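You operate a simulated robot arm through the tools that you are given. There is no shell and no other tool.

You run a simulated robot arm. Do the job below in one go: nothing can be reset, and whatever is moved stays where it is left.

Task
Fit the spare white drum with the most hours in the ioniser and reset it.
Fine: switch off first, lay the cap on the grey mat, leave the spent drum on the white board, put the cap back, switch on and hold reset. Other keys and knobs, the mouse and the wooden box on the rollers stay as they are.

Only the result counts: the job must be done as asked and must still hold three seconds after the hand-in. Knocking over, shifting, dropping, spilling or breaking anything else fails it. A push-on lid holds only when it is set on centred and level and pressed home; a screw cap is set on level and turned clockwise until tight.

Robot
A 6-joint arm with a two-finger gripper, fixed in place. Base frame: the origin is at the foot of the arm, x ahead of it, y to its left, z up. Readings come in cm, rad, newtons and seconds.
It reaches about 129.8 cm from its shoulder. Its first joint turns from -2.601 to 2.601 rad. Payload 1.57 kg.
The TCP is the grasp point between the finger pads, 2.1 cm short of the fingertips. In the tool frame z runs along the fingers and y along their closing line. Largest opening 7 cm; the body of the gripper starts 5 cm behind the TCP.
Orientation is that of the tool frame in the base frame, as a unit quaternion [w, x, y, z]. With the fingers straight down and closing along the base's y, the tool's x points along the base's -x, its y along +y and its z along -z.

Tools
- The arm moves only by the tool arm_command. Its argument "plan" is a list of rows, each an object of numbers (a shift or turn left out is 0, a gripper value left out holds the last): "tx", "ty", "tz": the shift along the tool's x, y, z in cm; "rx", "ry", "rz": the turn, a rotation vector about the tool's x, y, z in rad. In form: [{"tx": .., "ty": .., "tz": .., "rx": .., "ry": .., "rz": ..}, ...]. A call has 1 to 20 rows; each row shifts and turns the commanded pose from where the row before left it, along the tool's axes as they then stand. "jaw" is the gripper command, from -1 (shut) to 1 (fully open), values between in proportion, set as the call begins (left out, the last holds). Rows are played at 5 a second. More than 5 cm and 0.15 rad between two rows, or a gripper value outside its range, and nothing of the call is played. Where a pose cannot be reached the arm comes as near as it can. A force on the tool above 90 N (or 10 N above the force at the start of the call, whichever is more), or a blocked arm, ends the call early, and 0.2 s more pass. Each finger halts on what it meets, pressing with about 26 N; the grip force reading is that of the motor and also rises with nothing between the fingers. The clock runs only during rows and for 0.2 s after the last one: add rows that do not move to give the fingers time. It gives the time, the measured TCP pose, the force on the tool (base axes), the opening and the grip force at its end, in the units of the frame above (readings bear some noise), with the torque about the TCP (base axes, N m) and any sound that the robot's microphone picked up.
- Cameras (640 x 400 px; columns grow to the right, rows downward): "scene" is fixed at [40.14, 65.32, 156.02]; the picture's right is [-0.53, -0.85, 0.00], its down [-0.76, 0.48, -0.44] and it looks along [0.38, -0.24, -0.90] (base axes); focal length 214 px, centre (320, 200). "wrist" rides on the gripper at [7.9, 0.4, -8.1] in the tool frame; the picture's right is [-0.05, 1.00, 0.00], its down [-0.67, -0.04, -0.74] and it looks along [-0.74, -0.04, 0.67] (tool axes); focal length 256 px, centre (320, 200). There is no depth. A picture from a camera that has moved, and an enlarged one, comes with that camera's place and axes in the base frame and with its lens. The place of the scene camera against the robot may be out by one fixed shift of up to 1.2 cm in any direction.
- get_image(camera): a new picture of that camera. No time passes.
- raise_lower(by): slides the trunk up (or, below 0, down) by that many cm; the arm rides with it, the base frame stays. It gives what a move gives, with no picture.
- inspect(camera, box): a new picture of the part [left, top, right, bottom] of that camera's present view, enlarged. No time passes.
- job_done(): hands the job in; it is judged then, once.

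Nothing tells you positions but the pictures and the camera data. Unless the task says otherwise, let go and move clear before handing in.

The tools are called as name(argument=value, ...) on one line, values as JSON. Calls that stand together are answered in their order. arm_command: Moves the arm, as the interface text tells. Its arguments: {"type":"object","properties":{"plan":{"type":"array"},"jaw":{"type":"number"}},"required":["plan"]} The other tools are called the same way: raise_lower (by) slides the trunk up or down; get_image (camera) takes a picture; inspect (camera, box) takes an enlarged picture of a part of a camera's view; job_done () hands the job in.

At the start:

```text
t: 0.0
ee_pos: [59.69, 15.03, 117.55]
ee_rot: [0.0, 0.0, 1.0, 0.0]
wrist_force: [-1.2, 0.6, -1.0]
torque: [-0.04, -0.02, -0.01]
opening: 6.99
gripper_force: 0.2
trunk travel left (down, up): [-85.7, 11.3]
```

scene: 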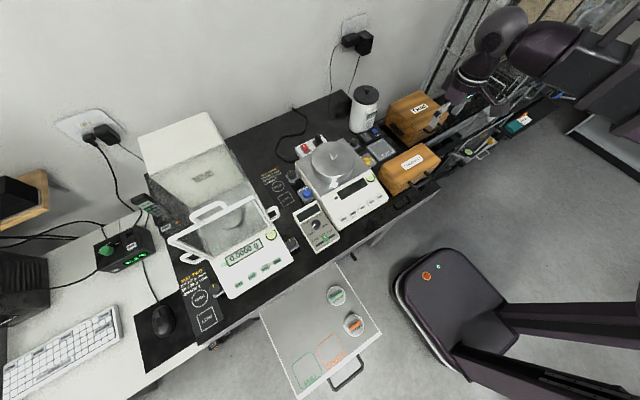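
wrist: 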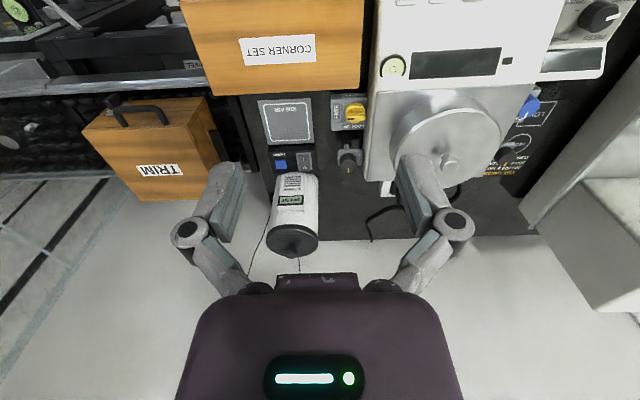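

I see a lab bench with balances, a white cylinder with a black cap (probably the ioniser), wooden boxes and a tray with two round items. I'll look closer at the scene before moving.

inspect(camera="scene", box=[320, 70, 460, 220])

inspect(camera="scene", box=[250, 260, 400, 400])

inspect(camera="wrist", box=[230, 80, 410, 280])

inspect(camera="scene", box=[420, 60, 560, 180])

inspect(camera="scene", box=[80, 180, 220, 300])

inspect(camera="scene", box=[250, 130, 400, 260])

```text
2.67 times, centred on (390, 145) of scene
camera zoom: at [40.14, 65.32, 156.02], right [-0.53, -0.85, 0.0], down [-0.76, 0.48, -0.44], along [0.38, -0.24, -0.9], focal length 572 px, centre (133, 347)
```

zoom: 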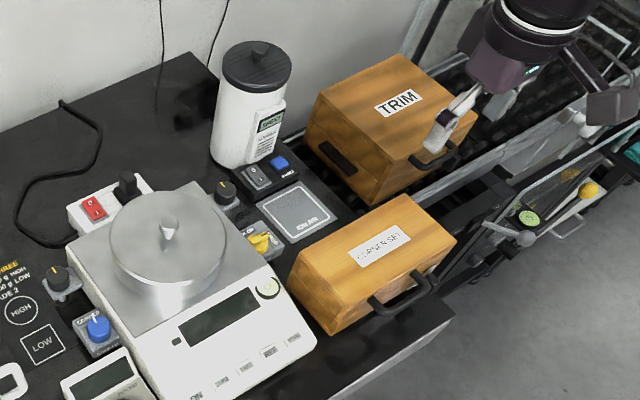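

```text
2.86 times, centred on (325, 330) of scene
camera zoom: at [40.14, 65.32, 156.02], right [-0.53, -0.85, 0.0], down [-0.76, 0.48, -0.44], along [0.38, -0.24, -0.9], focal length 613 px, centre (306, -171)
```

zoom: 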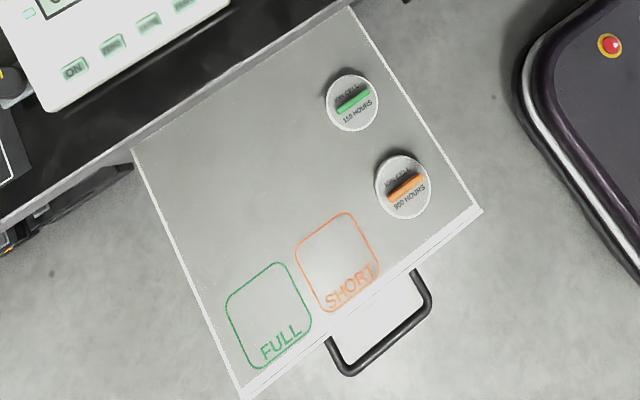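

```text
2.00 times, centred on (320, 180) of wrist
camera zoom: at [51.68, 15.49, 125.65], right [0.05, 1.0, 0.0], down [0.67, -0.04, 0.74], along [0.74, -0.04, -0.67], focal length 512 px, centre (320, 240)
```

zoom: 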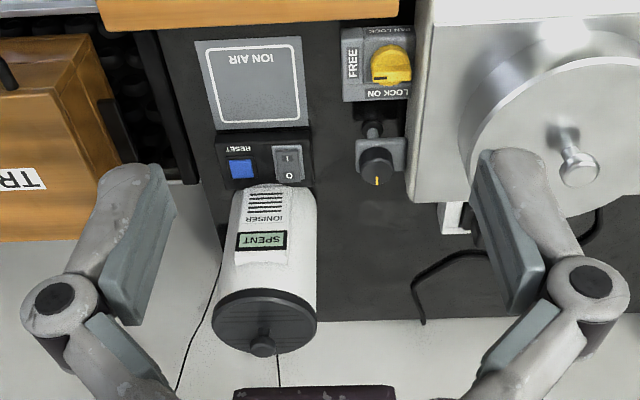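

```text
3.33 times, centred on (490, 120) of scene
camera zoom: at [40.14, 65.32, 156.02], right [-0.53, -0.85, 0.0], down [-0.76, 0.48, -0.44], along [0.38, -0.24, -0.9], focal length 715 px, centre (-247, 467)
```

zoom: 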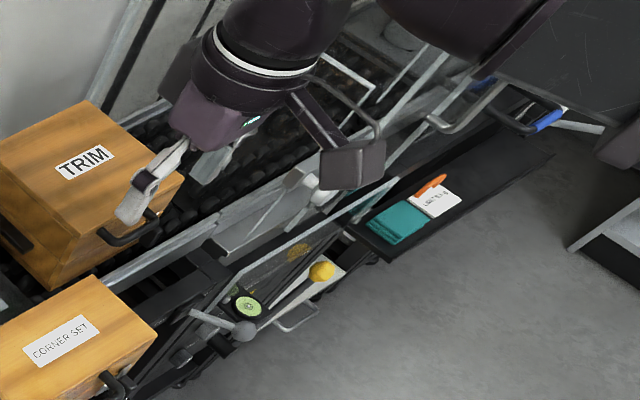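

```text
3.33 times, centred on (150, 240) of scene
camera zoom: at [40.14, 65.32, 156.02], right [-0.53, -0.85, 0.0], down [-0.76, 0.48, -0.44], along [0.38, -0.24, -0.9], focal length 715 px, centre (887, 67)
```

zoom: 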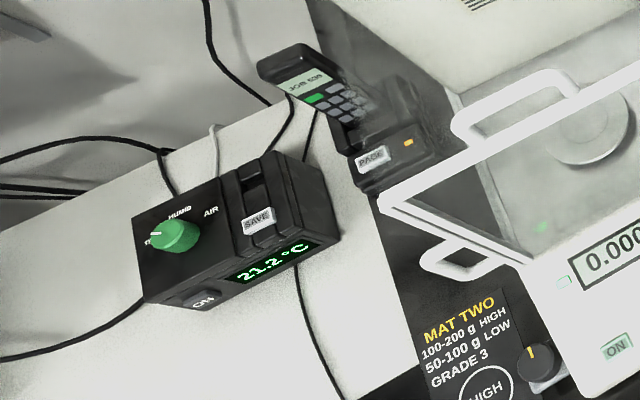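

```text
3.08 times, centred on (325, 195) of scene
camera zoom: at [40.14, 65.32, 156.02], right [-0.53, -0.85, 0.0], down [-0.76, 0.48, -0.44], along [0.38, -0.24, -0.9], focal length 660 px, centre (305, 215)
```

zoom: 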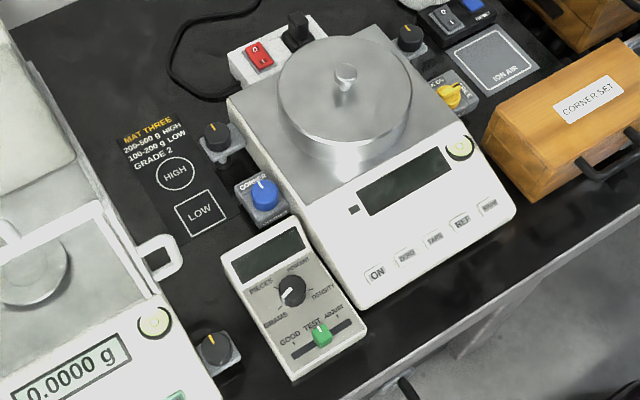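

The ioniser has a knobbed black cap, a rocker switch and a blue reset key; a tray holds two white drums with green and orange bars. I'll zoom in to read the labels and find the mat and board.

inspect(camera="scene", box=[320, 280, 370, 340])

inspect(camera="scene", box=[345, 80, 405, 165])

inspect(camera="scene", box=[440, 100, 540, 180])

inspect(camera="scene", box=[280, 130, 330, 170])

inspect(camera="scene", box=[0, 170, 60, 300])

inspect(camera="scene", box=[540, 60, 640, 180])

```text
6.67 times, centred on (345, 310) of scene
camera zoom: at [40.14, 65.32, 156.02], right [-0.53, -0.85, 0.0], down [-0.76, 0.48, -0.44], along [0.38, -0.24, -0.9], focal length 1430 px, centre (153, -533)
```

zoom: 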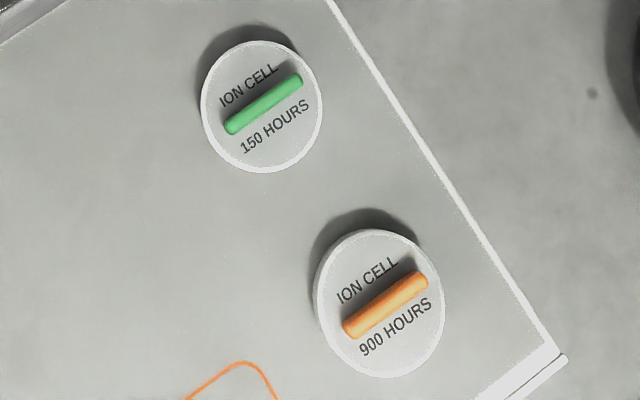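

```text
4.71 times, centred on (375, 122) of scene
camera zoom: at [40.14, 65.32, 156.02], right [-0.53, -0.85, 0.0], down [-0.76, 0.48, -0.44], along [0.38, -0.24, -0.9], focal length 1009 px, centre (61, 565)
```

zoom: 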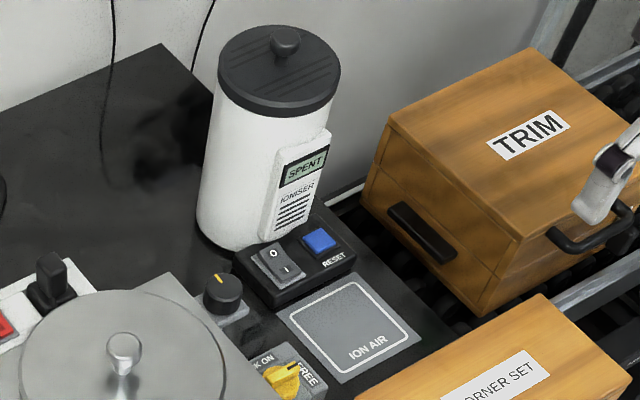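

```text
5.00 times, centred on (490, 140) of scene
camera zoom: at [40.14, 65.32, 156.02], right [-0.53, -0.85, 0.0], down [-0.76, 0.48, -0.44], along [0.38, -0.24, -0.9], focal length 1072 px, centre (-530, 500)
```

zoom: 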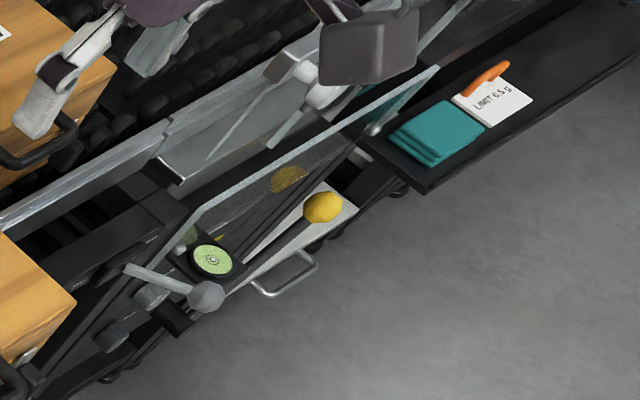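

```text
10.00 times, centred on (305, 150) of scene
camera zoom: at [40.14, 65.32, 156.02], right [-0.53, -0.85, 0.0], down [-0.76, 0.48, -0.44], along [0.38, -0.24, -0.9], focal length 2145 px, centre (470, 700)
```

zoom: 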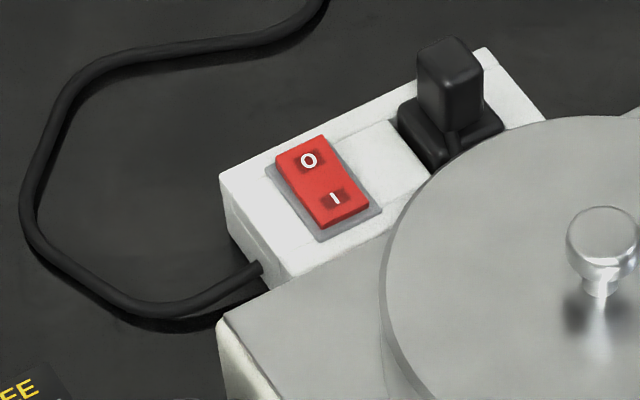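

```text
3.08 times, centred on (30, 235) of scene
camera zoom: at [40.14, 65.32, 156.02], right [-0.53, -0.85, 0.0], down [-0.76, 0.48, -0.44], along [0.38, -0.24, -0.9], focal length 660 px, centre (1212, 92)
```

zoom: 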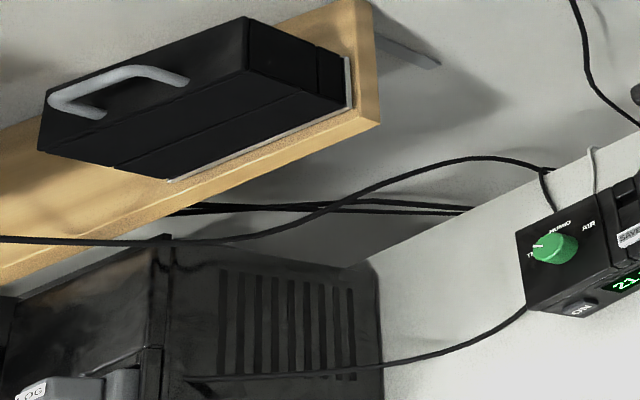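

```text
3.33 times, centred on (590, 120) of scene
camera zoom: at [40.14, 65.32, 156.02], right [-0.53, -0.85, 0.0], down [-0.76, 0.48, -0.44], along [0.38, -0.24, -0.9], focal length 715 px, centre (-580, 467)
```

zoom: 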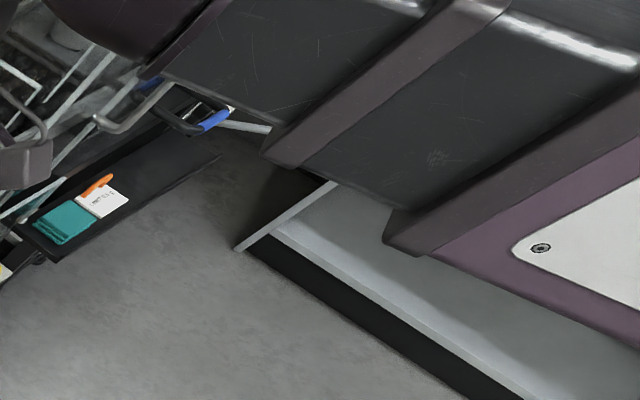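

The ioniser stands at about (96, 7), with its cap knob near z 99 and the reset key near (88, 5, 81). The spare drums read 150 h (green) and 900 h (orange) on the pulled-out board near (30–40, 58). I'll bring the wrist camera nearer for a better look.

arm_command(plan=[{"tx": -3, "ty": -2, "tz": 1}, {"tx": -3, "ty": -2, "tz": 1}, {"tx": -3, "ty": -2, "tz": 1}, {"tx": -3, "ty": -2, "tz": 1}, {}], jaw=1)

get_image(camera="wrist")

inspect(camera="wrist", box=[220, 60, 420, 300])

```text
t: 1.2
ee_pos: [71.58, 7.04, 117.55]
ee_rot: [0.0, 0.0, 1.0, 0.0]
wrist_force: [-0.1, -0.5, 0.2]
torque: [-0.03, -0.01, -0.03]
opening: 6.98
gripper_force: 0.0
out of reach, approached as far as the arm can: row 1, 2, 3, 4
trunk travel left (down, up): [-85.7, 11.3]
```

```text
taken
camera wrist: at [63.61, 7.51, 125.67], right [0.05, 1.0, 0.0], down [0.67, -0.04, 0.75], along [0.74, -0.04, -0.67], focal length 256 px, centre (320, 200)
```

wrist: 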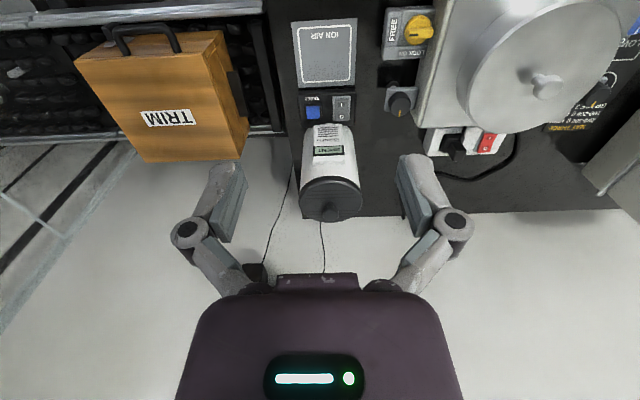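

```text
1.67 times, centred on (320, 180) of wrist
camera zoom: at [63.61, 7.51, 125.67], right [0.05, 1.0, 0.0], down [0.67, -0.04, 0.75], along [0.74, -0.04, -0.67], focal length 427 px, centre (320, 233)
```

zoom: 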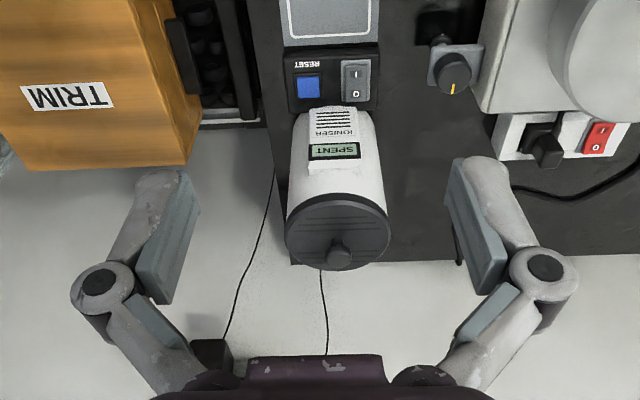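

The wrist moved over but did not come down, so the arm seems to be at the low end of its reach for this trunk height. I'll lower the trunk a little and look again.

raise_lower(by=-6)

get_image(camera="scene")

inspect(camera="wrist", box=[220, 60, 420, 300])

```text
t: 2.2
ee_pos: [71.67, 7.02, 111.63]
ee_rot: [0.0, 0.0, 1.0, 0.0]
wrist_force: [0.0, 0.3, -0.1]
torque: [-0.03, 0.0, 0.01]
opening: 7.01
gripper_force: 0.0
trunk travel left (down, up): [-79.7, 17.3]
```

```text
taken
```

scene: 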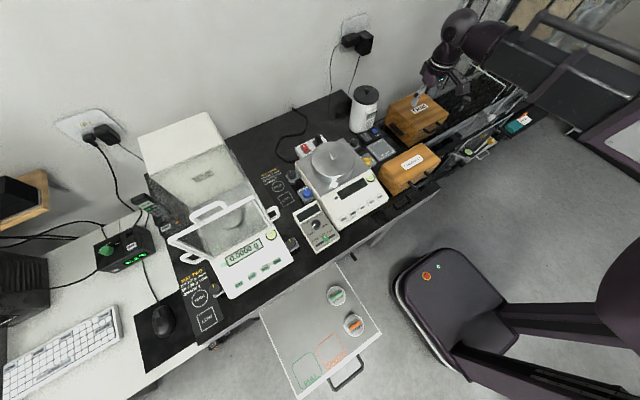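

```text
1.67 times, centred on (320, 180) of wrist
camera zoom: at [63.64, 7.51, 119.65], right [0.05, 1.0, 0.0], down [0.67, -0.04, 0.74], along [0.74, -0.04, -0.67], focal length 427 px, centre (320, 233)
```

zoom: 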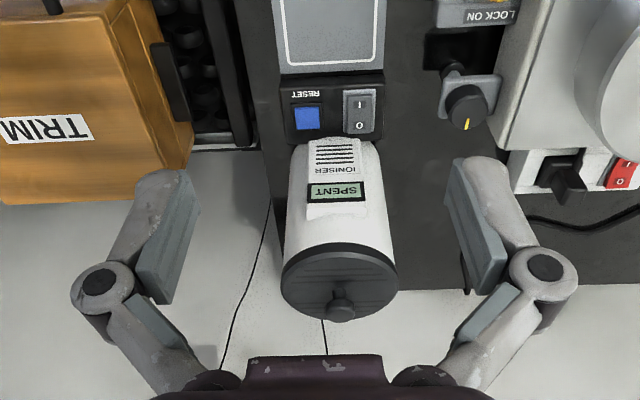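

Lowering the trunk by 6 cm brought the hand down with it. I'll test whether the arm itself can now move down and forward toward the ioniser.

arm_command(plan=[{"tz": 2}, {"tz": 2}, {}])

```text
t: 3.0
ee_pos: [71.55, 7.01, 111.69]
ee_rot: [0.0, 0.0, 1.0, 0.0]
wrist_force: [0.6, 0.4, 0.1]
torque: [-0.01, 0.02, 0.01]
opening: 7.02
gripper_force: 0.1
out of reach, approached as far as the arm can: row 1, 2
trunk travel left (down, up): [-79.7, 17.3]
```

The arm cannot go lower at this trunk height. I'll test upward motion to see where its range lies.

arm_command(plan=[{"tz": -2}, {"tz": -2}, {}])

```text
t: 3.8
ee_pos: [71.53, 7.07, 111.58]
ee_rot: [0.0, 0.0, 1.0, 0.0]
wrist_force: [0.0, -0.5, 1.4]
torque: [0.01, 0.05, -0.01]
opening: 6.99
gripper_force: 0.0
out of reach, approached as far as the arm can: row 1, 2
trunk travel left (down, up): [-79.7, 17.3]
```

The commanded pose may have stayed below the reachable one. I'll move the command further up.

arm_command(plan=[{"tz": -2}, {"tz": -2}, {"tz": -2}, {}])

```text
t: 4.8
ee_pos: [71.49, 7.05, 111.64]
ee_rot: [0.0, 0.0, 1.0, 0.0]
wrist_force: [0.4, 0.3, -0.2]
torque: [-0.03, -0.01, 0.03]
opening: 7.01
gripper_force: 0.1
out of reach, approached as far as the arm can: row 1, 2, 3
trunk travel left (down, up): [-79.7, 17.3]
```

Vertical arm motion seems impossible, so this looks like a SCARA-type arm whose height comes only from the trunk. I'll check that a pure sideways move goes through without the reach warning.

arm_command(plan=[{"tx": -1}, {}])

```text
t: 5.4
ee_pos: [72.61, 7.02, 111.54]
ee_rot: [-0.001, 0.0, 1.0, 0.0]
wrist_force: [-0.5, -0.1, -0.2]
torque: [-0.02, -0.01, -0.03]
opening: 7.01
gripper_force: 0.1
trunk travel left (down, up): [-79.7, 17.3]
```

Sideways works with no warning. I'll test a small tilt and return to learn whether the wrist can tilt.

arm_command(plan=[{"rx": 0.1}, {}])

arm_command(plan=[{"rx": -0.1}, {}])

arm_command(plan=[{"rz": 0.14}, {"rz": -0.14}, {}])

```text
t: 6.0
ee_pos: [72.61, 6.92, 111.71]
ee_rot: [0.0, 0.0, 0.999, -0.051]
wrist_force: [-0.2, -0.1, -0.1]
torque: [0.0, 0.03, -0.01]
opening: 7.02
gripper_force: 0.1
trunk travel left (down, up): [-79.7, 17.3]
```

```text
t: 6.6
ee_pos: [72.74, 7.09, 111.64]
ee_rot: [0.0, 0.0, 1.0, 0.0]
wrist_force: [0.1, 0.6, -0.6]
torque: [0.02, 0.01, 0.0]
opening: 6.98
gripper_force: 0.1
trunk travel left (down, up): [-79.7, 17.3]
```

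```text
t: 7.4
ee_pos: [72.7, 7.04, 111.52]
ee_rot: [-0.001, 0.0, 1.0, 0.0]
wrist_force: [0.3, -0.4, -0.4]
torque: [0.02, 0.02, -0.02]
opening: 6.98
gripper_force: 0.2
trunk travel left (down, up): [-79.7, 17.3]
```

The wrist can tilt and yaw, and height comes from the trunk. I'll look at the arm's shape in the scene view to judge clearances.

inspect(camera="scene", box=[380, 0, 540, 130])

inspect(camera="wrist", box=[270, 60, 370, 140])

inspect(camera="wrist", box=[260, 0, 420, 100])

```text
3.08 times, centred on (460, 65) of scene
camera zoom: at [40.14, 65.32, 156.02], right [-0.53, -0.85, 0.0], down [-0.76, 0.48, -0.44], along [0.38, -0.24, -0.9], focal length 660 px, centre (-111, 615)
```

zoom: 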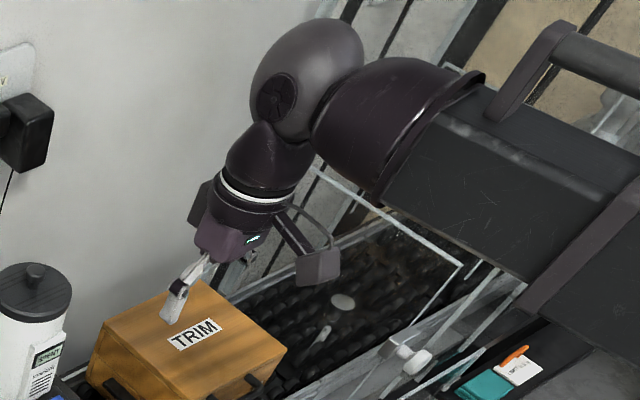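

```text
5.00 times, centred on (320, 100) of wrist
camera zoom: at [64.69, 7.57, 119.65], right [0.05, 1.0, 0.0], down [0.67, -0.04, 0.74], along [0.74, -0.04, -0.67], focal length 1280 px, centre (320, 700)
```

zoom: 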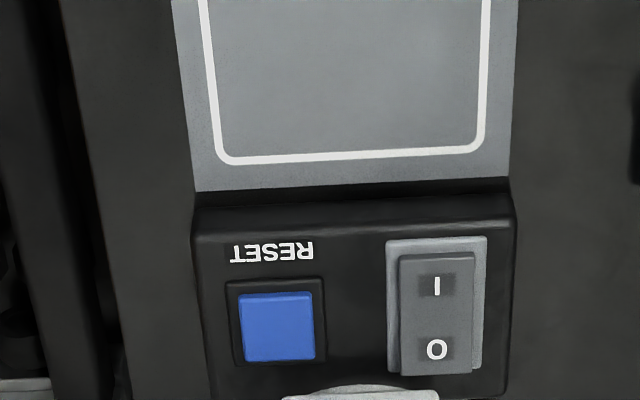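

```text
4.00 times, centred on (340, 50) of wrist
camera zoom: at [64.69, 7.57, 119.65], right [0.05, 1.0, 0.0], down [0.67, -0.04, 0.74], along [0.74, -0.04, -0.67], focal length 1024 px, centre (240, 800)
```

zoom: 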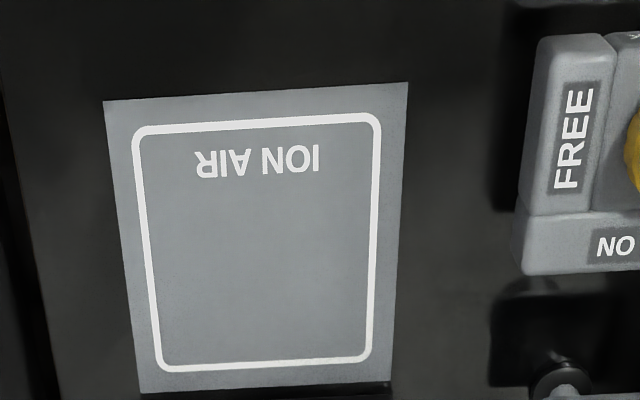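

The hand's wrist joint sits about 18 cm above the TCP, so I will have to tilt when working in front of the ioniser. I'll go down to a closer viewpoint in free space in front of it.

raise_lower(by=-10)

get_image(camera="wrist")

get_image(camera="scene")

```text
t: 8.7
ee_pos: [72.52, 7.15, 101.6]
ee_rot: [-0.001, 0.0, 1.0, 0.0]
wrist_force: [0.1, -0.7, -0.6]
torque: [-0.01, -0.01, 0.0]
opening: 6.98
gripper_force: 0.1
trunk travel left (down, up): [-69.7, 27.3]
```

```text
taken
camera wrist: at [64.68, 7.57, 109.66], right [0.05, 1.0, 0.0], down [0.67, -0.04, 0.74], along [0.74, -0.04, -0.67], focal length 256 px, centre (320, 200)
```

wrist: 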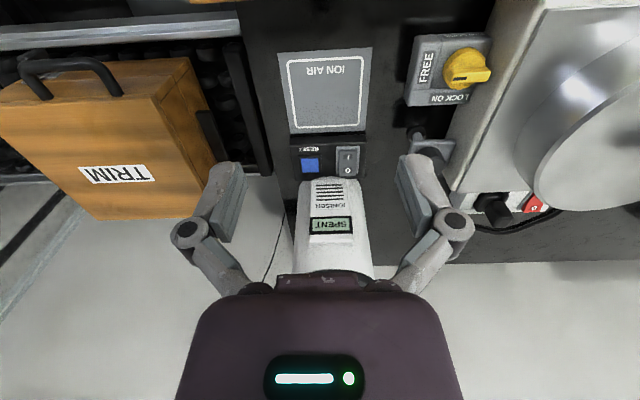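

```text
taken
```

scene: 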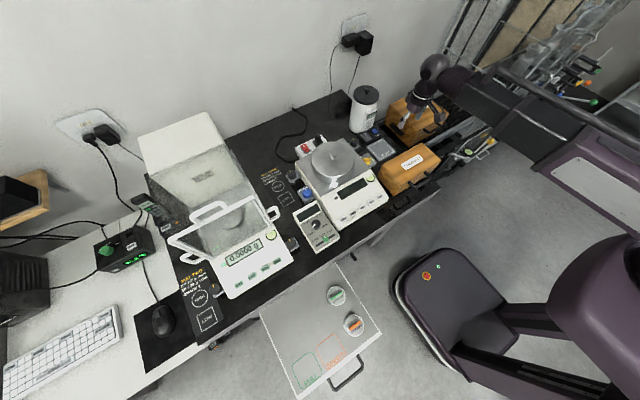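

I have a closer view; I'll zoom in for exact pixel positions so I can work out the mat, switch and reset key.

inspect(camera="wrist", box=[260, 30, 400, 190])

inspect(camera="wrist", box=[280, 130, 380, 200])

inspect(camera="wrist", box=[280, 170, 400, 290])

```text
2.50 times, centred on (330, 110) of wrist
camera zoom: at [64.68, 7.57, 109.66], right [0.05, 1.0, 0.0], down [0.67, -0.04, 0.74], along [0.74, -0.04, -0.67], focal length 640 px, centre (295, 425)
```

zoom: 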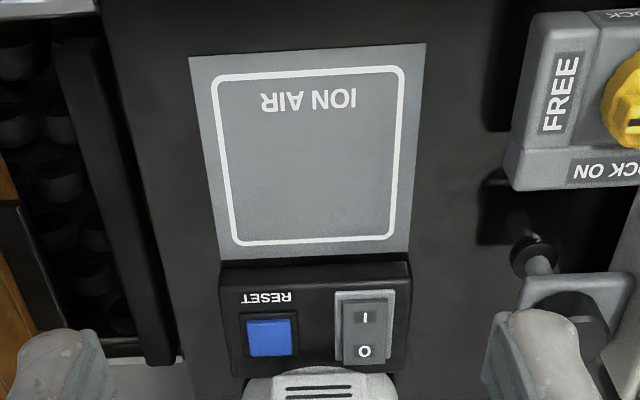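

```text
5.71 times, centred on (330, 165) of wrist
camera zoom: at [64.68, 7.57, 109.66], right [0.05, 1.0, 0.0], down [0.67, -0.04, 0.74], along [0.74, -0.04, -0.67], focal length 1463 px, centre (263, 400)
```

zoom: 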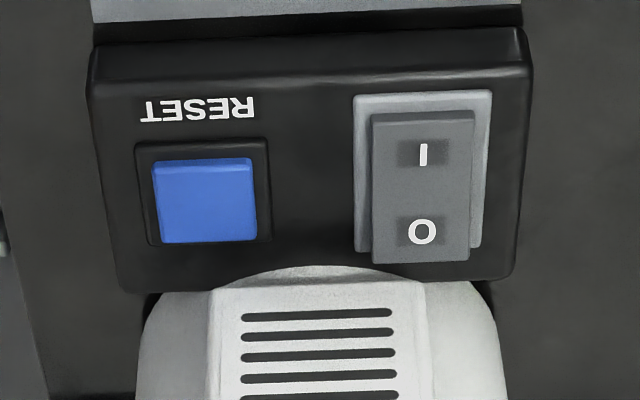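

```text
3.33 times, centred on (340, 230) of wrist
camera zoom: at [64.68, 7.57, 109.66], right [0.05, 1.0, 0.0], down [0.67, -0.04, 0.74], along [0.74, -0.04, -0.67], focal length 853 px, centre (253, 100)
```

zoom: 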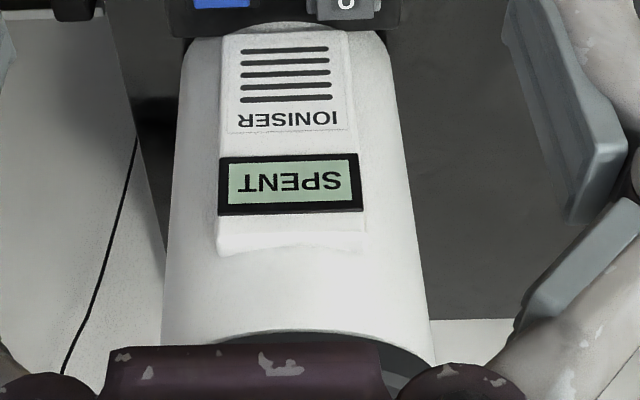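

I can see the mat, rocker and reset clearly. I'll take pictures from two sideways positions to get accurate depths.

arm_command(plan=[{"ty": 4}, {"ty": 4}, {}])

inspect(camera="wrist", box=[160, 30, 320, 130])

inspect(camera="wrist", box=[160, 110, 320, 210])

get_image(camera="wrist")

```text
t: 9.5
ee_pos: [72.63, 15.12, 101.54]
ee_rot: [0.0, 0.002, 1.0, 0.001]
wrist_force: [-0.3, 1.0, -0.5]
torque: [-0.02, -0.03, -0.01]
opening: 7.02
gripper_force: 0.0
trunk travel left (down, up): [-69.7, 27.3]
```

```text
4.00 times, centred on (240, 80) of wrist
camera zoom: at [64.71, 15.6, 109.65], right [0.05, 1.0, 0.0], down [0.67, -0.04, 0.74], along [0.74, -0.04, -0.67], focal length 1024 px, centre (640, 680)
```

zoom: 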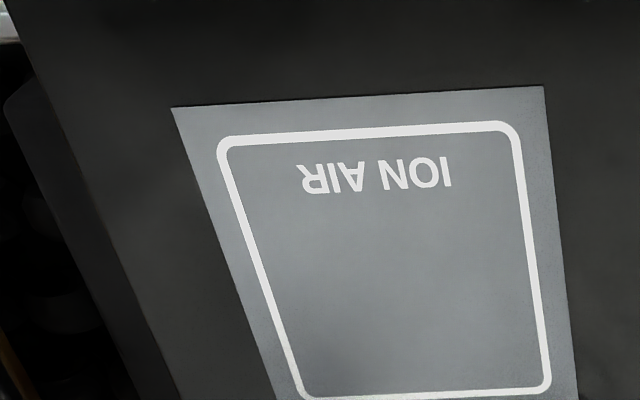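

```text
4.00 times, centred on (240, 160) of wrist
camera zoom: at [64.71, 15.6, 109.65], right [0.05, 1.0, 0.0], down [0.67, -0.04, 0.74], along [0.74, -0.04, -0.67], focal length 1024 px, centre (640, 360)
```

zoom: 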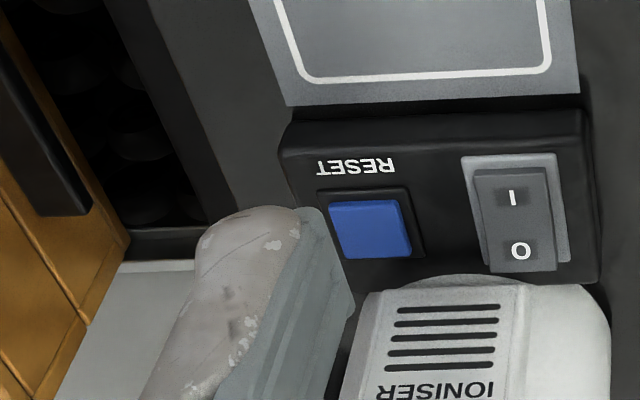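

```text
taken
camera wrist: at [64.71, 15.6, 109.65], right [0.05, 1.0, 0.0], down [0.67, -0.04, 0.74], along [0.74, -0.04, -0.67], focal length 256 px, centre (320, 200)
```

wrist: 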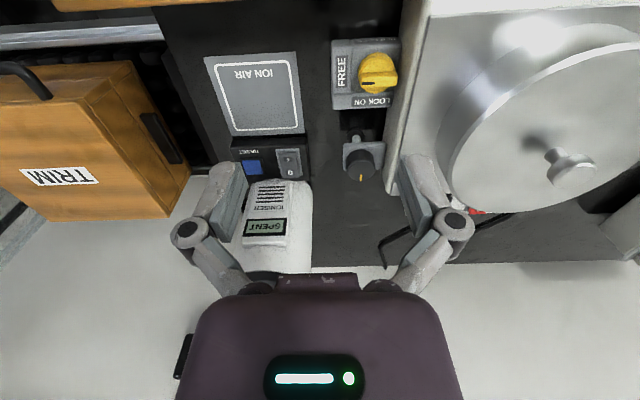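

The mat is about x 74–84, y 2.6–12.6 at z≈80. The rocker's O end is near (88.5, 10.2, 82.8) and the reset key near (87.6, 5.0, 82.4). The rocker is on, with I pressed down. I'll close the fingers and tilt the hand back so it clears the ioniser when I press the switch.

arm_command(plan=[{"ry": -0.1}, {"ry": -0.1}, {"ry": -0.1}, {"ry": -0.1}, {}], jaw=-1)

get_image(camera="wrist")

inspect(camera="scene", box=[340, 30, 540, 180])

```text
t: 10.7
ee_pos: [72.76, 15.11, 102.9]
ee_rot: [0.2, 0.0, 0.98, 0.0]
wrist_force: [-0.7, -0.8, -0.6]
torque: [0.01, 0.01, 0.02]
opening: 0.02
gripper_force: 26.3
out of reach, approached as far as the arm can: row 2, 3, 4
trunk travel left (down, up): [-69.7, 27.3]
```

```text
taken
camera wrist: at [62.16, 15.57, 107.38], right [0.05, 1.0, 0.02], down [0.32, -0.04, 0.95], along [0.95, -0.04, -0.32], focal length 256 px, centre (320, 200)
```

wrist: 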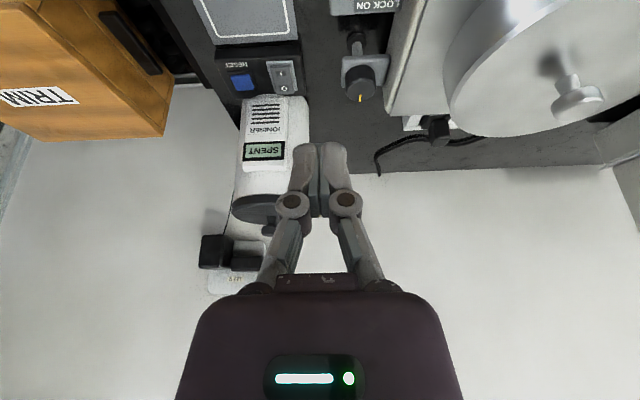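

```text
2.67 times, centred on (440, 105) of scene
camera zoom: at [40.14, 65.32, 156.02], right [-0.53, -0.85, 0.0], down [-0.76, 0.48, -0.44], along [0.38, -0.24, -0.9], focal length 572 px, centre (0, 453)
```

zoom: 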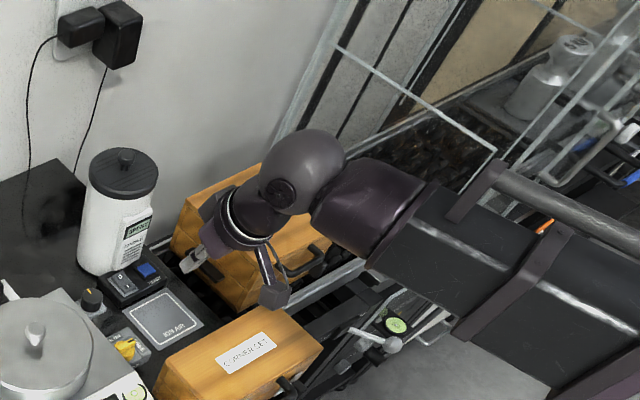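

The tilt works and the hand leans back as intended. Next I'll move over the rocker's O end, still well above it.

arm_command(plan=[{"tx": -3.57, "ty": -1.2, "tz": 1.507}, {"tx": -3.57, "ty": -1.2, "tz": 1.507}, {"tx": -3.57, "ty": -1.2, "tz": 1.507}, {"tx": -3.57, "ty": -1.2, "tz": 1.507}, {}])

get_image(camera="wrist")

inspect(camera="scene", box=[320, 60, 460, 180])

```text
t: 11.9
ee_pos: [88.26, 10.13, 103.09]
ee_rot: [0.199, 0.001, 0.98, 0.0]
wrist_force: [0.5, -0.2, 0.2]
torque: [0.0, 0.0, -0.01]
opening: 0.02
gripper_force: 26.4
trunk travel left (down, up): [-69.7, 27.3]
```

```text
taken
camera wrist: at [77.67, 10.66, 107.4], right [0.05, 1.0, 0.02], down [0.32, -0.04, 0.95], along [0.95, -0.04, -0.32], focal length 256 px, centre (320, 200)
```

wrist: 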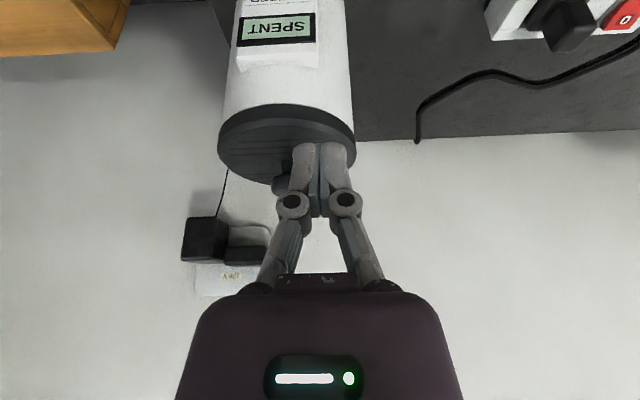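

```text
3.33 times, centred on (390, 120) of scene
camera zoom: at [40.14, 65.32, 156.02], right [-0.53, -0.85, 0.0], down [-0.76, 0.48, -0.44], along [0.38, -0.24, -0.9], focal length 715 px, centre (87, 467)
```

zoom: 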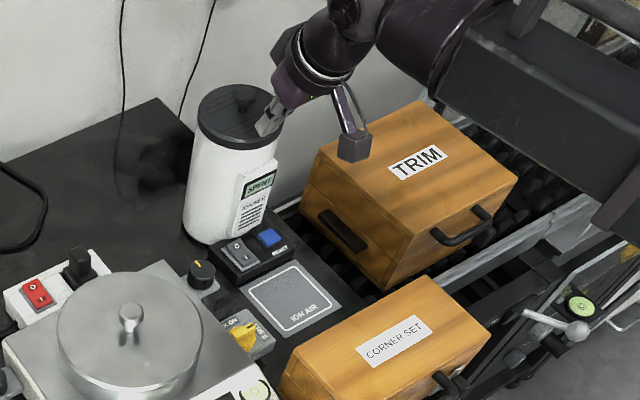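

The hand is over the switch. The label panel on the ioniser's front is close, so I'll shift slightly to +y, then lower with the trunk and check.

arm_command(plan=[{"ty": 0.7}, {}])

raise_lower(by=-13)

get_image(camera="wrist")

inspect(camera="scene", box=[330, 70, 450, 170])

```text
t: 12.5
ee_pos: [88.08, 10.89, 103.09]
ee_rot: [0.198, 0.001, 0.98, 0.0]
wrist_force: [0.6, -0.1, 0.2]
torque: [0.0, 0.01, 0.01]
opening: 0.0
gripper_force: 26.4
trunk travel left (down, up): [-69.7, 27.3]
```

```text
t: 14.1
ee_pos: [88.22, 10.97, 90.09]
ee_rot: [0.199, 0.0, 0.98, 0.0]
wrist_force: [0.7, 0.2, 0.9]
torque: [0.01, -0.01, 0.01]
opening: 0.0
gripper_force: 26.2
trunk travel left (down, up): [-56.7, 40.3]
```

```text
taken
camera wrist: at [77.66, 11.41, 94.39], right [0.05, 1.0, 0.02], down [0.32, -0.04, 0.95], along [0.95, -0.04, -0.32], focal length 256 px, centre (320, 200)
```

wrist: 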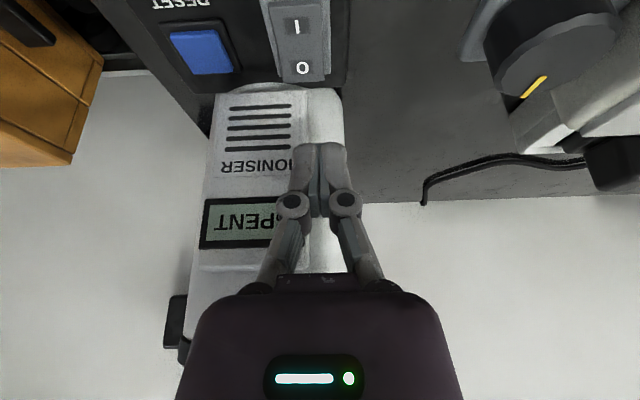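

```text
4.00 times, centred on (390, 120) of scene
camera zoom: at [40.14, 65.32, 156.02], right [-0.53, -0.85, 0.0], down [-0.76, 0.48, -0.44], along [0.38, -0.24, -0.9], focal length 858 px, centre (40, 520)
```

zoom: 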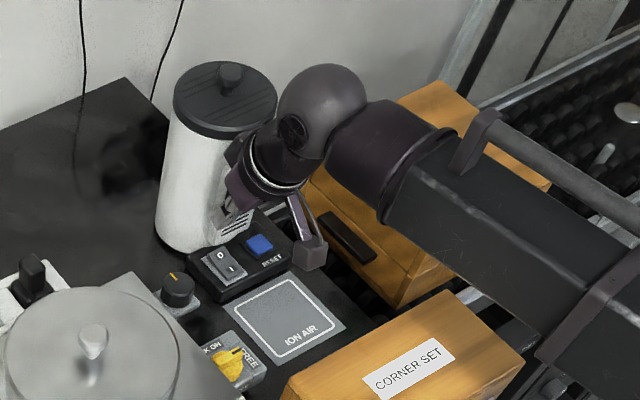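

Everything is clear of the ioniser. I'll lower until the fingertips almost touch the O end, then press in small steps.

raise_lower(by=-4.2)

get_image(camera="wrist")

```text
t: 15.0
ee_pos: [88.0, 10.82, 85.8]
ee_rot: [0.2, 0.0, 0.98, 0.0]
wrist_force: [0.2, 0.2, 0.6]
torque: [0.01, 0.01, -0.01]
opening: 0.03
gripper_force: 26.0
trunk travel left (down, up): [-52.5, 44.5]
```

```text
taken
camera wrist: at [77.65, 11.41, 90.19], right [0.05, 1.0, 0.02], down [0.32, -0.04, 0.95], along [0.95, -0.04, -0.32], focal length 256 px, centre (320, 200)
```

wrist: 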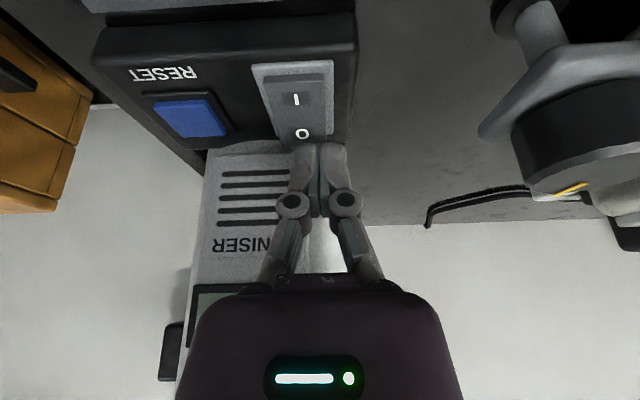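

The fingertips are just above and behind the O mark. I'll press down in small steps.

raise_lower(by=-0.7)

raise_lower(by=-0.3)

inspect(camera="wrist", box=[220, 40, 400, 180])

```text
t: 15.5
ee_pos: [88.04, 11.09, 85.14]
ee_rot: [0.198, 0.0, 0.98, 0.0]
wrist_force: [-1.3, 0.7, 2.0]
torque: [-0.03, 0.01, -0.01]
opening: 0.01
gripper_force: 26.1
trunk travel left (down, up): [-51.8, 45.2]
```

```text
t: 16.0
ee_pos: [88.19, 10.89, 84.99]
ee_rot: [0.2, 0.001, 0.98, 0.0]
wrist_force: [5.3, 0.1, 18.1]
torque: [-0.04, -0.12, -0.02]
opening: 0.61
gripper_force: 28.8
trunk travel left (down, up): [-51.5, 45.5]
```

```text
2.86 times, centred on (310, 110) of wrist
camera zoom: at [77.63, 11.41, 89.31], right [0.05, 1.0, 0.02], down [0.32, -0.04, 0.95], along [0.95, -0.04, -0.32], focal length 731 px, centre (349, 457)
```

zoom: 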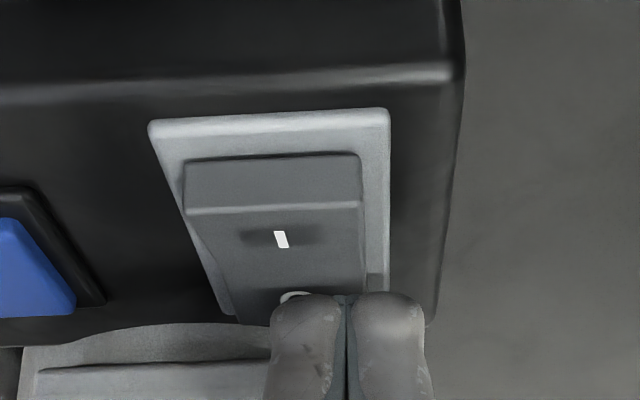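

Contact at 18 N and the rocker's I end looks raised now. I'll lift slightly and check the switch position.

raise_lower(by=2)

inspect(camera="wrist", box=[200, 20, 400, 180])

```text
t: 16.7
ee_pos: [88.21, 10.91, 86.92]
ee_rot: [0.198, 0.0, 0.98, -0.001]
wrist_force: [-0.4, -0.3, 0.1]
torque: [0.0, -0.02, -0.02]
opening: 0.01
gripper_force: 28.3
trunk travel left (down, up): [-53.5, 43.5]
```

```text
2.50 times, centred on (300, 100) of wrist
camera zoom: at [77.64, 11.42, 91.19], right [0.05, 1.0, 0.02], down [0.32, -0.04, 0.95], along [0.94, -0.04, -0.32], focal length 640 px, centre (370, 450)
```

zoom: 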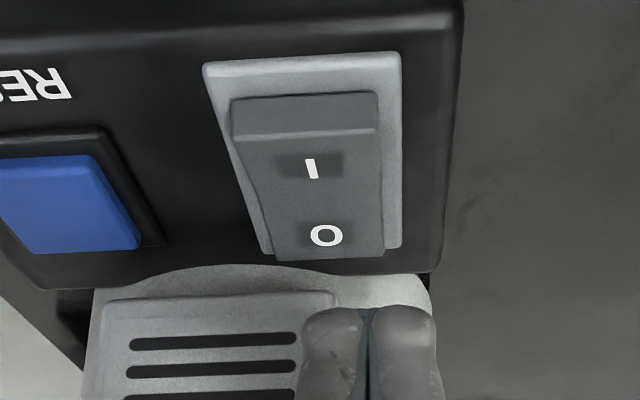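

The rocker is now off, with O down and I up. I'll raise, straighten the hand, open it, and look at the cap.

raise_lower(by=21)

arm_command(plan=[{"ry": 0.1, "tx": 1}, {"ry": 0.1, "tx": 1}, {"ry": 0.1, "tx": 1}, {"ry": 0.1, "tx": 1}, {}], jaw=1)

get_image(camera="wrist")

inspect(camera="scene", box=[330, 70, 430, 160])

```text
t: 19.0
ee_pos: [88.08, 10.92, 107.75]
ee_rot: [0.199, 0.0, 0.98, 0.0]
wrist_force: [0.5, 0.6, 0.4]
torque: [-0.01, 0.0, 0.0]
opening: 0.01
gripper_force: 28.2
trunk travel left (down, up): [-74.5, 22.5]
```

```text
t: 20.2
ee_pos: [84.29, 11.1, 106.36]
ee_rot: [-0.001, 0.0, 1.0, 0.0]
wrist_force: [0.0, 0.1, -0.3]
torque: [0.01, -0.01, 0.01]
opening: 7.01
gripper_force: 0.0
out of reach, approached as far as the arm can: row 2
trunk travel left (down, up): [-74.5, 22.5]
```

```text
taken
camera wrist: at [76.34, 11.44, 114.46], right [0.05, 1.0, 0.0], down [0.67, -0.04, 0.74], along [0.74, -0.04, -0.67], focal length 256 px, centre (320, 200)
```

wrist: 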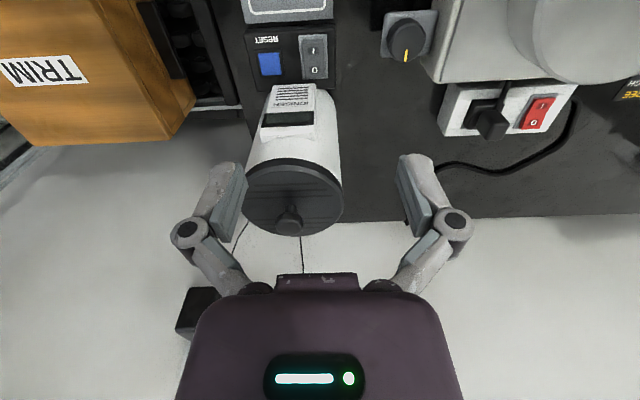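

```text
4.44 times, centred on (380, 115) of scene
camera zoom: at [40.14, 65.32, 156.02], right [-0.53, -0.85, 0.0], down [-0.76, 0.48, -0.44], along [0.38, -0.24, -0.9], focal length 953 px, centre (53, 578)
```

zoom: 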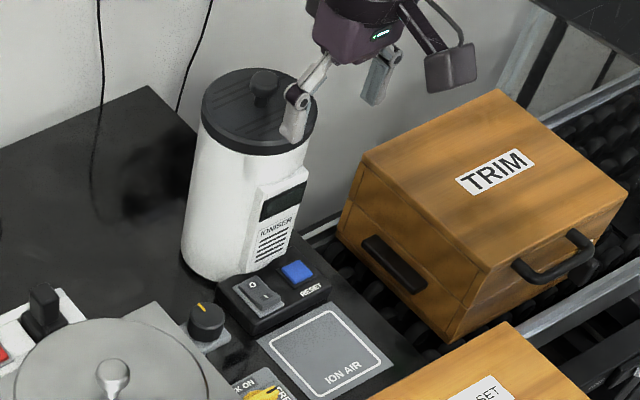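

The display went dark, so the ioniser is off. Next I'll zoom in on the cap and its knob.

inspect(camera="wrist", box=[230, 150, 360, 250])

arm_command(plan=[{"ty": -4}, {"ty": -4}, {}])

inspect(camera="wrist", box=[290, 150, 420, 250])

get_image(camera="wrist")

```text
4.00 times, centred on (295, 200) of wrist
camera zoom: at [76.34, 11.44, 114.46], right [0.05, 1.0, 0.0], down [0.67, -0.04, 0.74], along [0.74, -0.04, -0.67], focal length 1024 px, centre (420, 200)
```

zoom: 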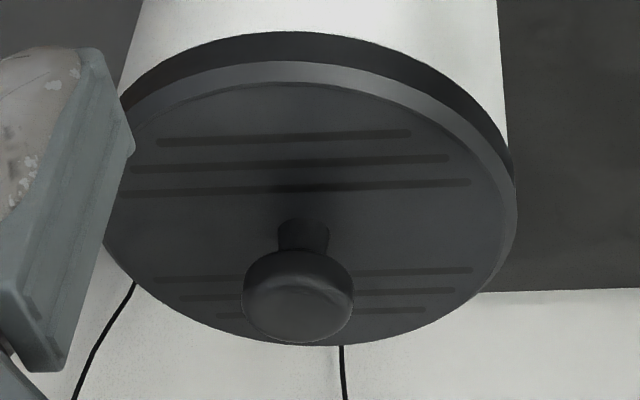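

```text
t: 21.0
ee_pos: [84.39, 2.9, 106.32]
ee_rot: [0.0, 0.0, 1.0, 0.001]
wrist_force: [-0.5, 0.9, -0.5]
torque: [0.02, 0.01, -0.01]
opening: 7.01
gripper_force: 0.0
trunk travel left (down, up): [-74.5, 22.5]
```

```text
4.00 times, centred on (355, 200) of wrist
camera zoom: at [76.36, 3.38, 114.44], right [0.05, 1.0, 0.0], down [0.67, -0.04, 0.75], along [0.74, -0.04, -0.67], focal length 1024 px, centre (180, 200)
```

zoom: 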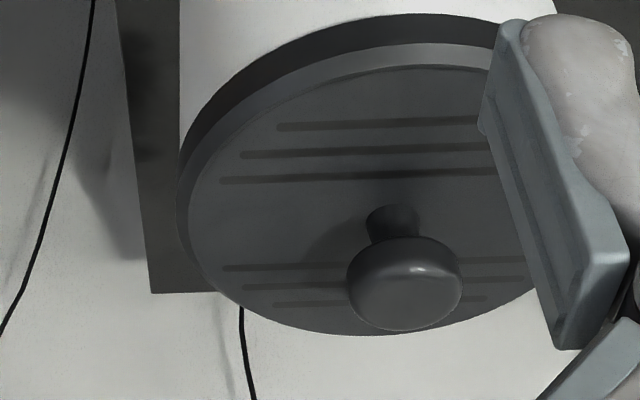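

```text
taken
camera wrist: at [76.36, 3.38, 114.44], right [0.05, 1.0, 0.0], down [0.67, -0.04, 0.75], along [0.74, -0.04, -0.67], focal length 256 px, centre (320, 200)
```

wrist: 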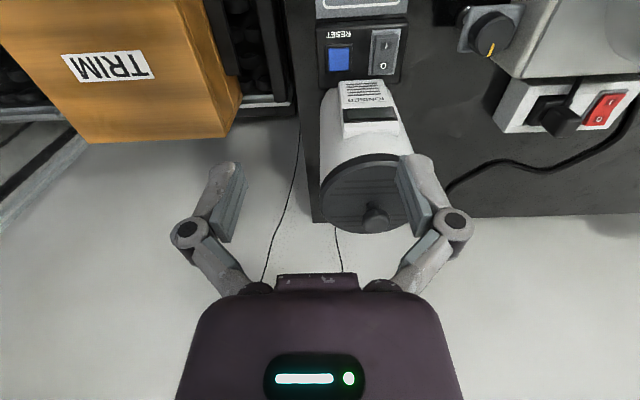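

The cap is about 10.3 cm across, its top at z≈97.6, with a mushroom knob 2.6 cm wide at (95.5, 7.56, 100). I'll move over it with open fingers, still above it.

arm_command(plan=[{"tx": -3.73, "ty": 1.54}, {"tx": -3.73, "ty": 1.54}, {"tx": -3.74, "ty": 1.55}, {}, {}], jaw=1)

get_image(camera="wrist")

inspect(camera="scene", box=[330, 50, 450, 150])

```text
t: 22.2
ee_pos: [95.57, 7.46, 106.23]
ee_rot: [0.0, 0.0, 1.0, 0.001]
wrist_force: [0.4, 0.1, -0.4]
torque: [0.01, 0.0, 0.03]
opening: 7.0
gripper_force: 0.0
trunk travel left (down, up): [-74.5, 22.5]
```

```text
taken
camera wrist: at [87.63, 7.99, 114.42], right [0.05, 1.0, 0.0], down [0.67, -0.04, 0.75], along [0.74, -0.04, -0.67], focal length 256 px, centre (320, 200)
```

wrist: 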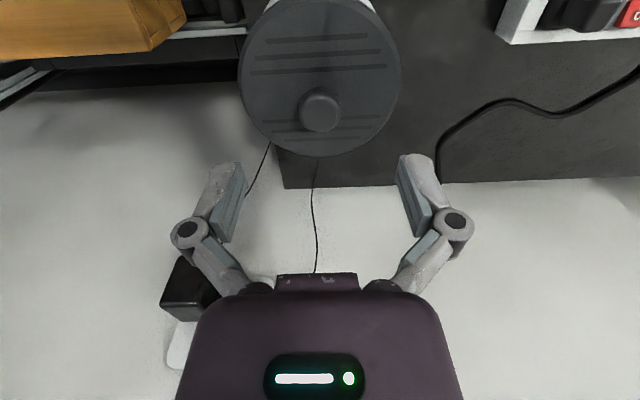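

```text
4.00 times, centred on (390, 100) of scene
camera zoom: at [40.14, 65.32, 156.02], right [-0.53, -0.85, 0.0], down [-0.76, 0.48, -0.44], along [0.38, -0.24, -0.9], focal length 858 px, centre (40, 600)
```

zoom: 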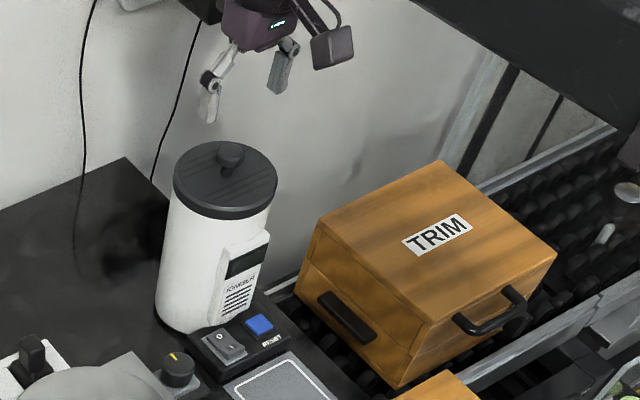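

The fingers are centred over the knob. I'll lower around it.

raise_lower(by=-6)

get_image(camera="wrist")

```text
t: 23.2
ee_pos: [95.51, 7.57, 100.49]
ee_rot: [0.0, 0.0, 1.0, 0.0]
wrist_force: [0.1, 0.8, -0.1]
torque: [-0.01, 0.03, 0.0]
opening: 7.0
gripper_force: 0.0
trunk travel left (down, up): [-68.5, 28.5]
```

```text
taken
camera wrist: at [87.58, 7.98, 108.45], right [0.05, 1.0, 0.0], down [0.67, -0.04, 0.75], along [0.74, -0.04, -0.67], focal length 256 px, centre (320, 200)
```

wrist: 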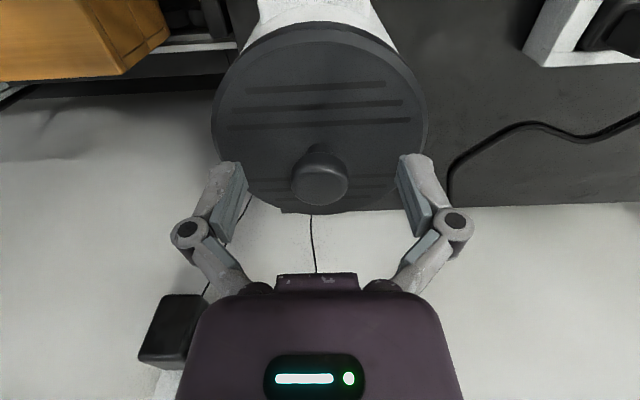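

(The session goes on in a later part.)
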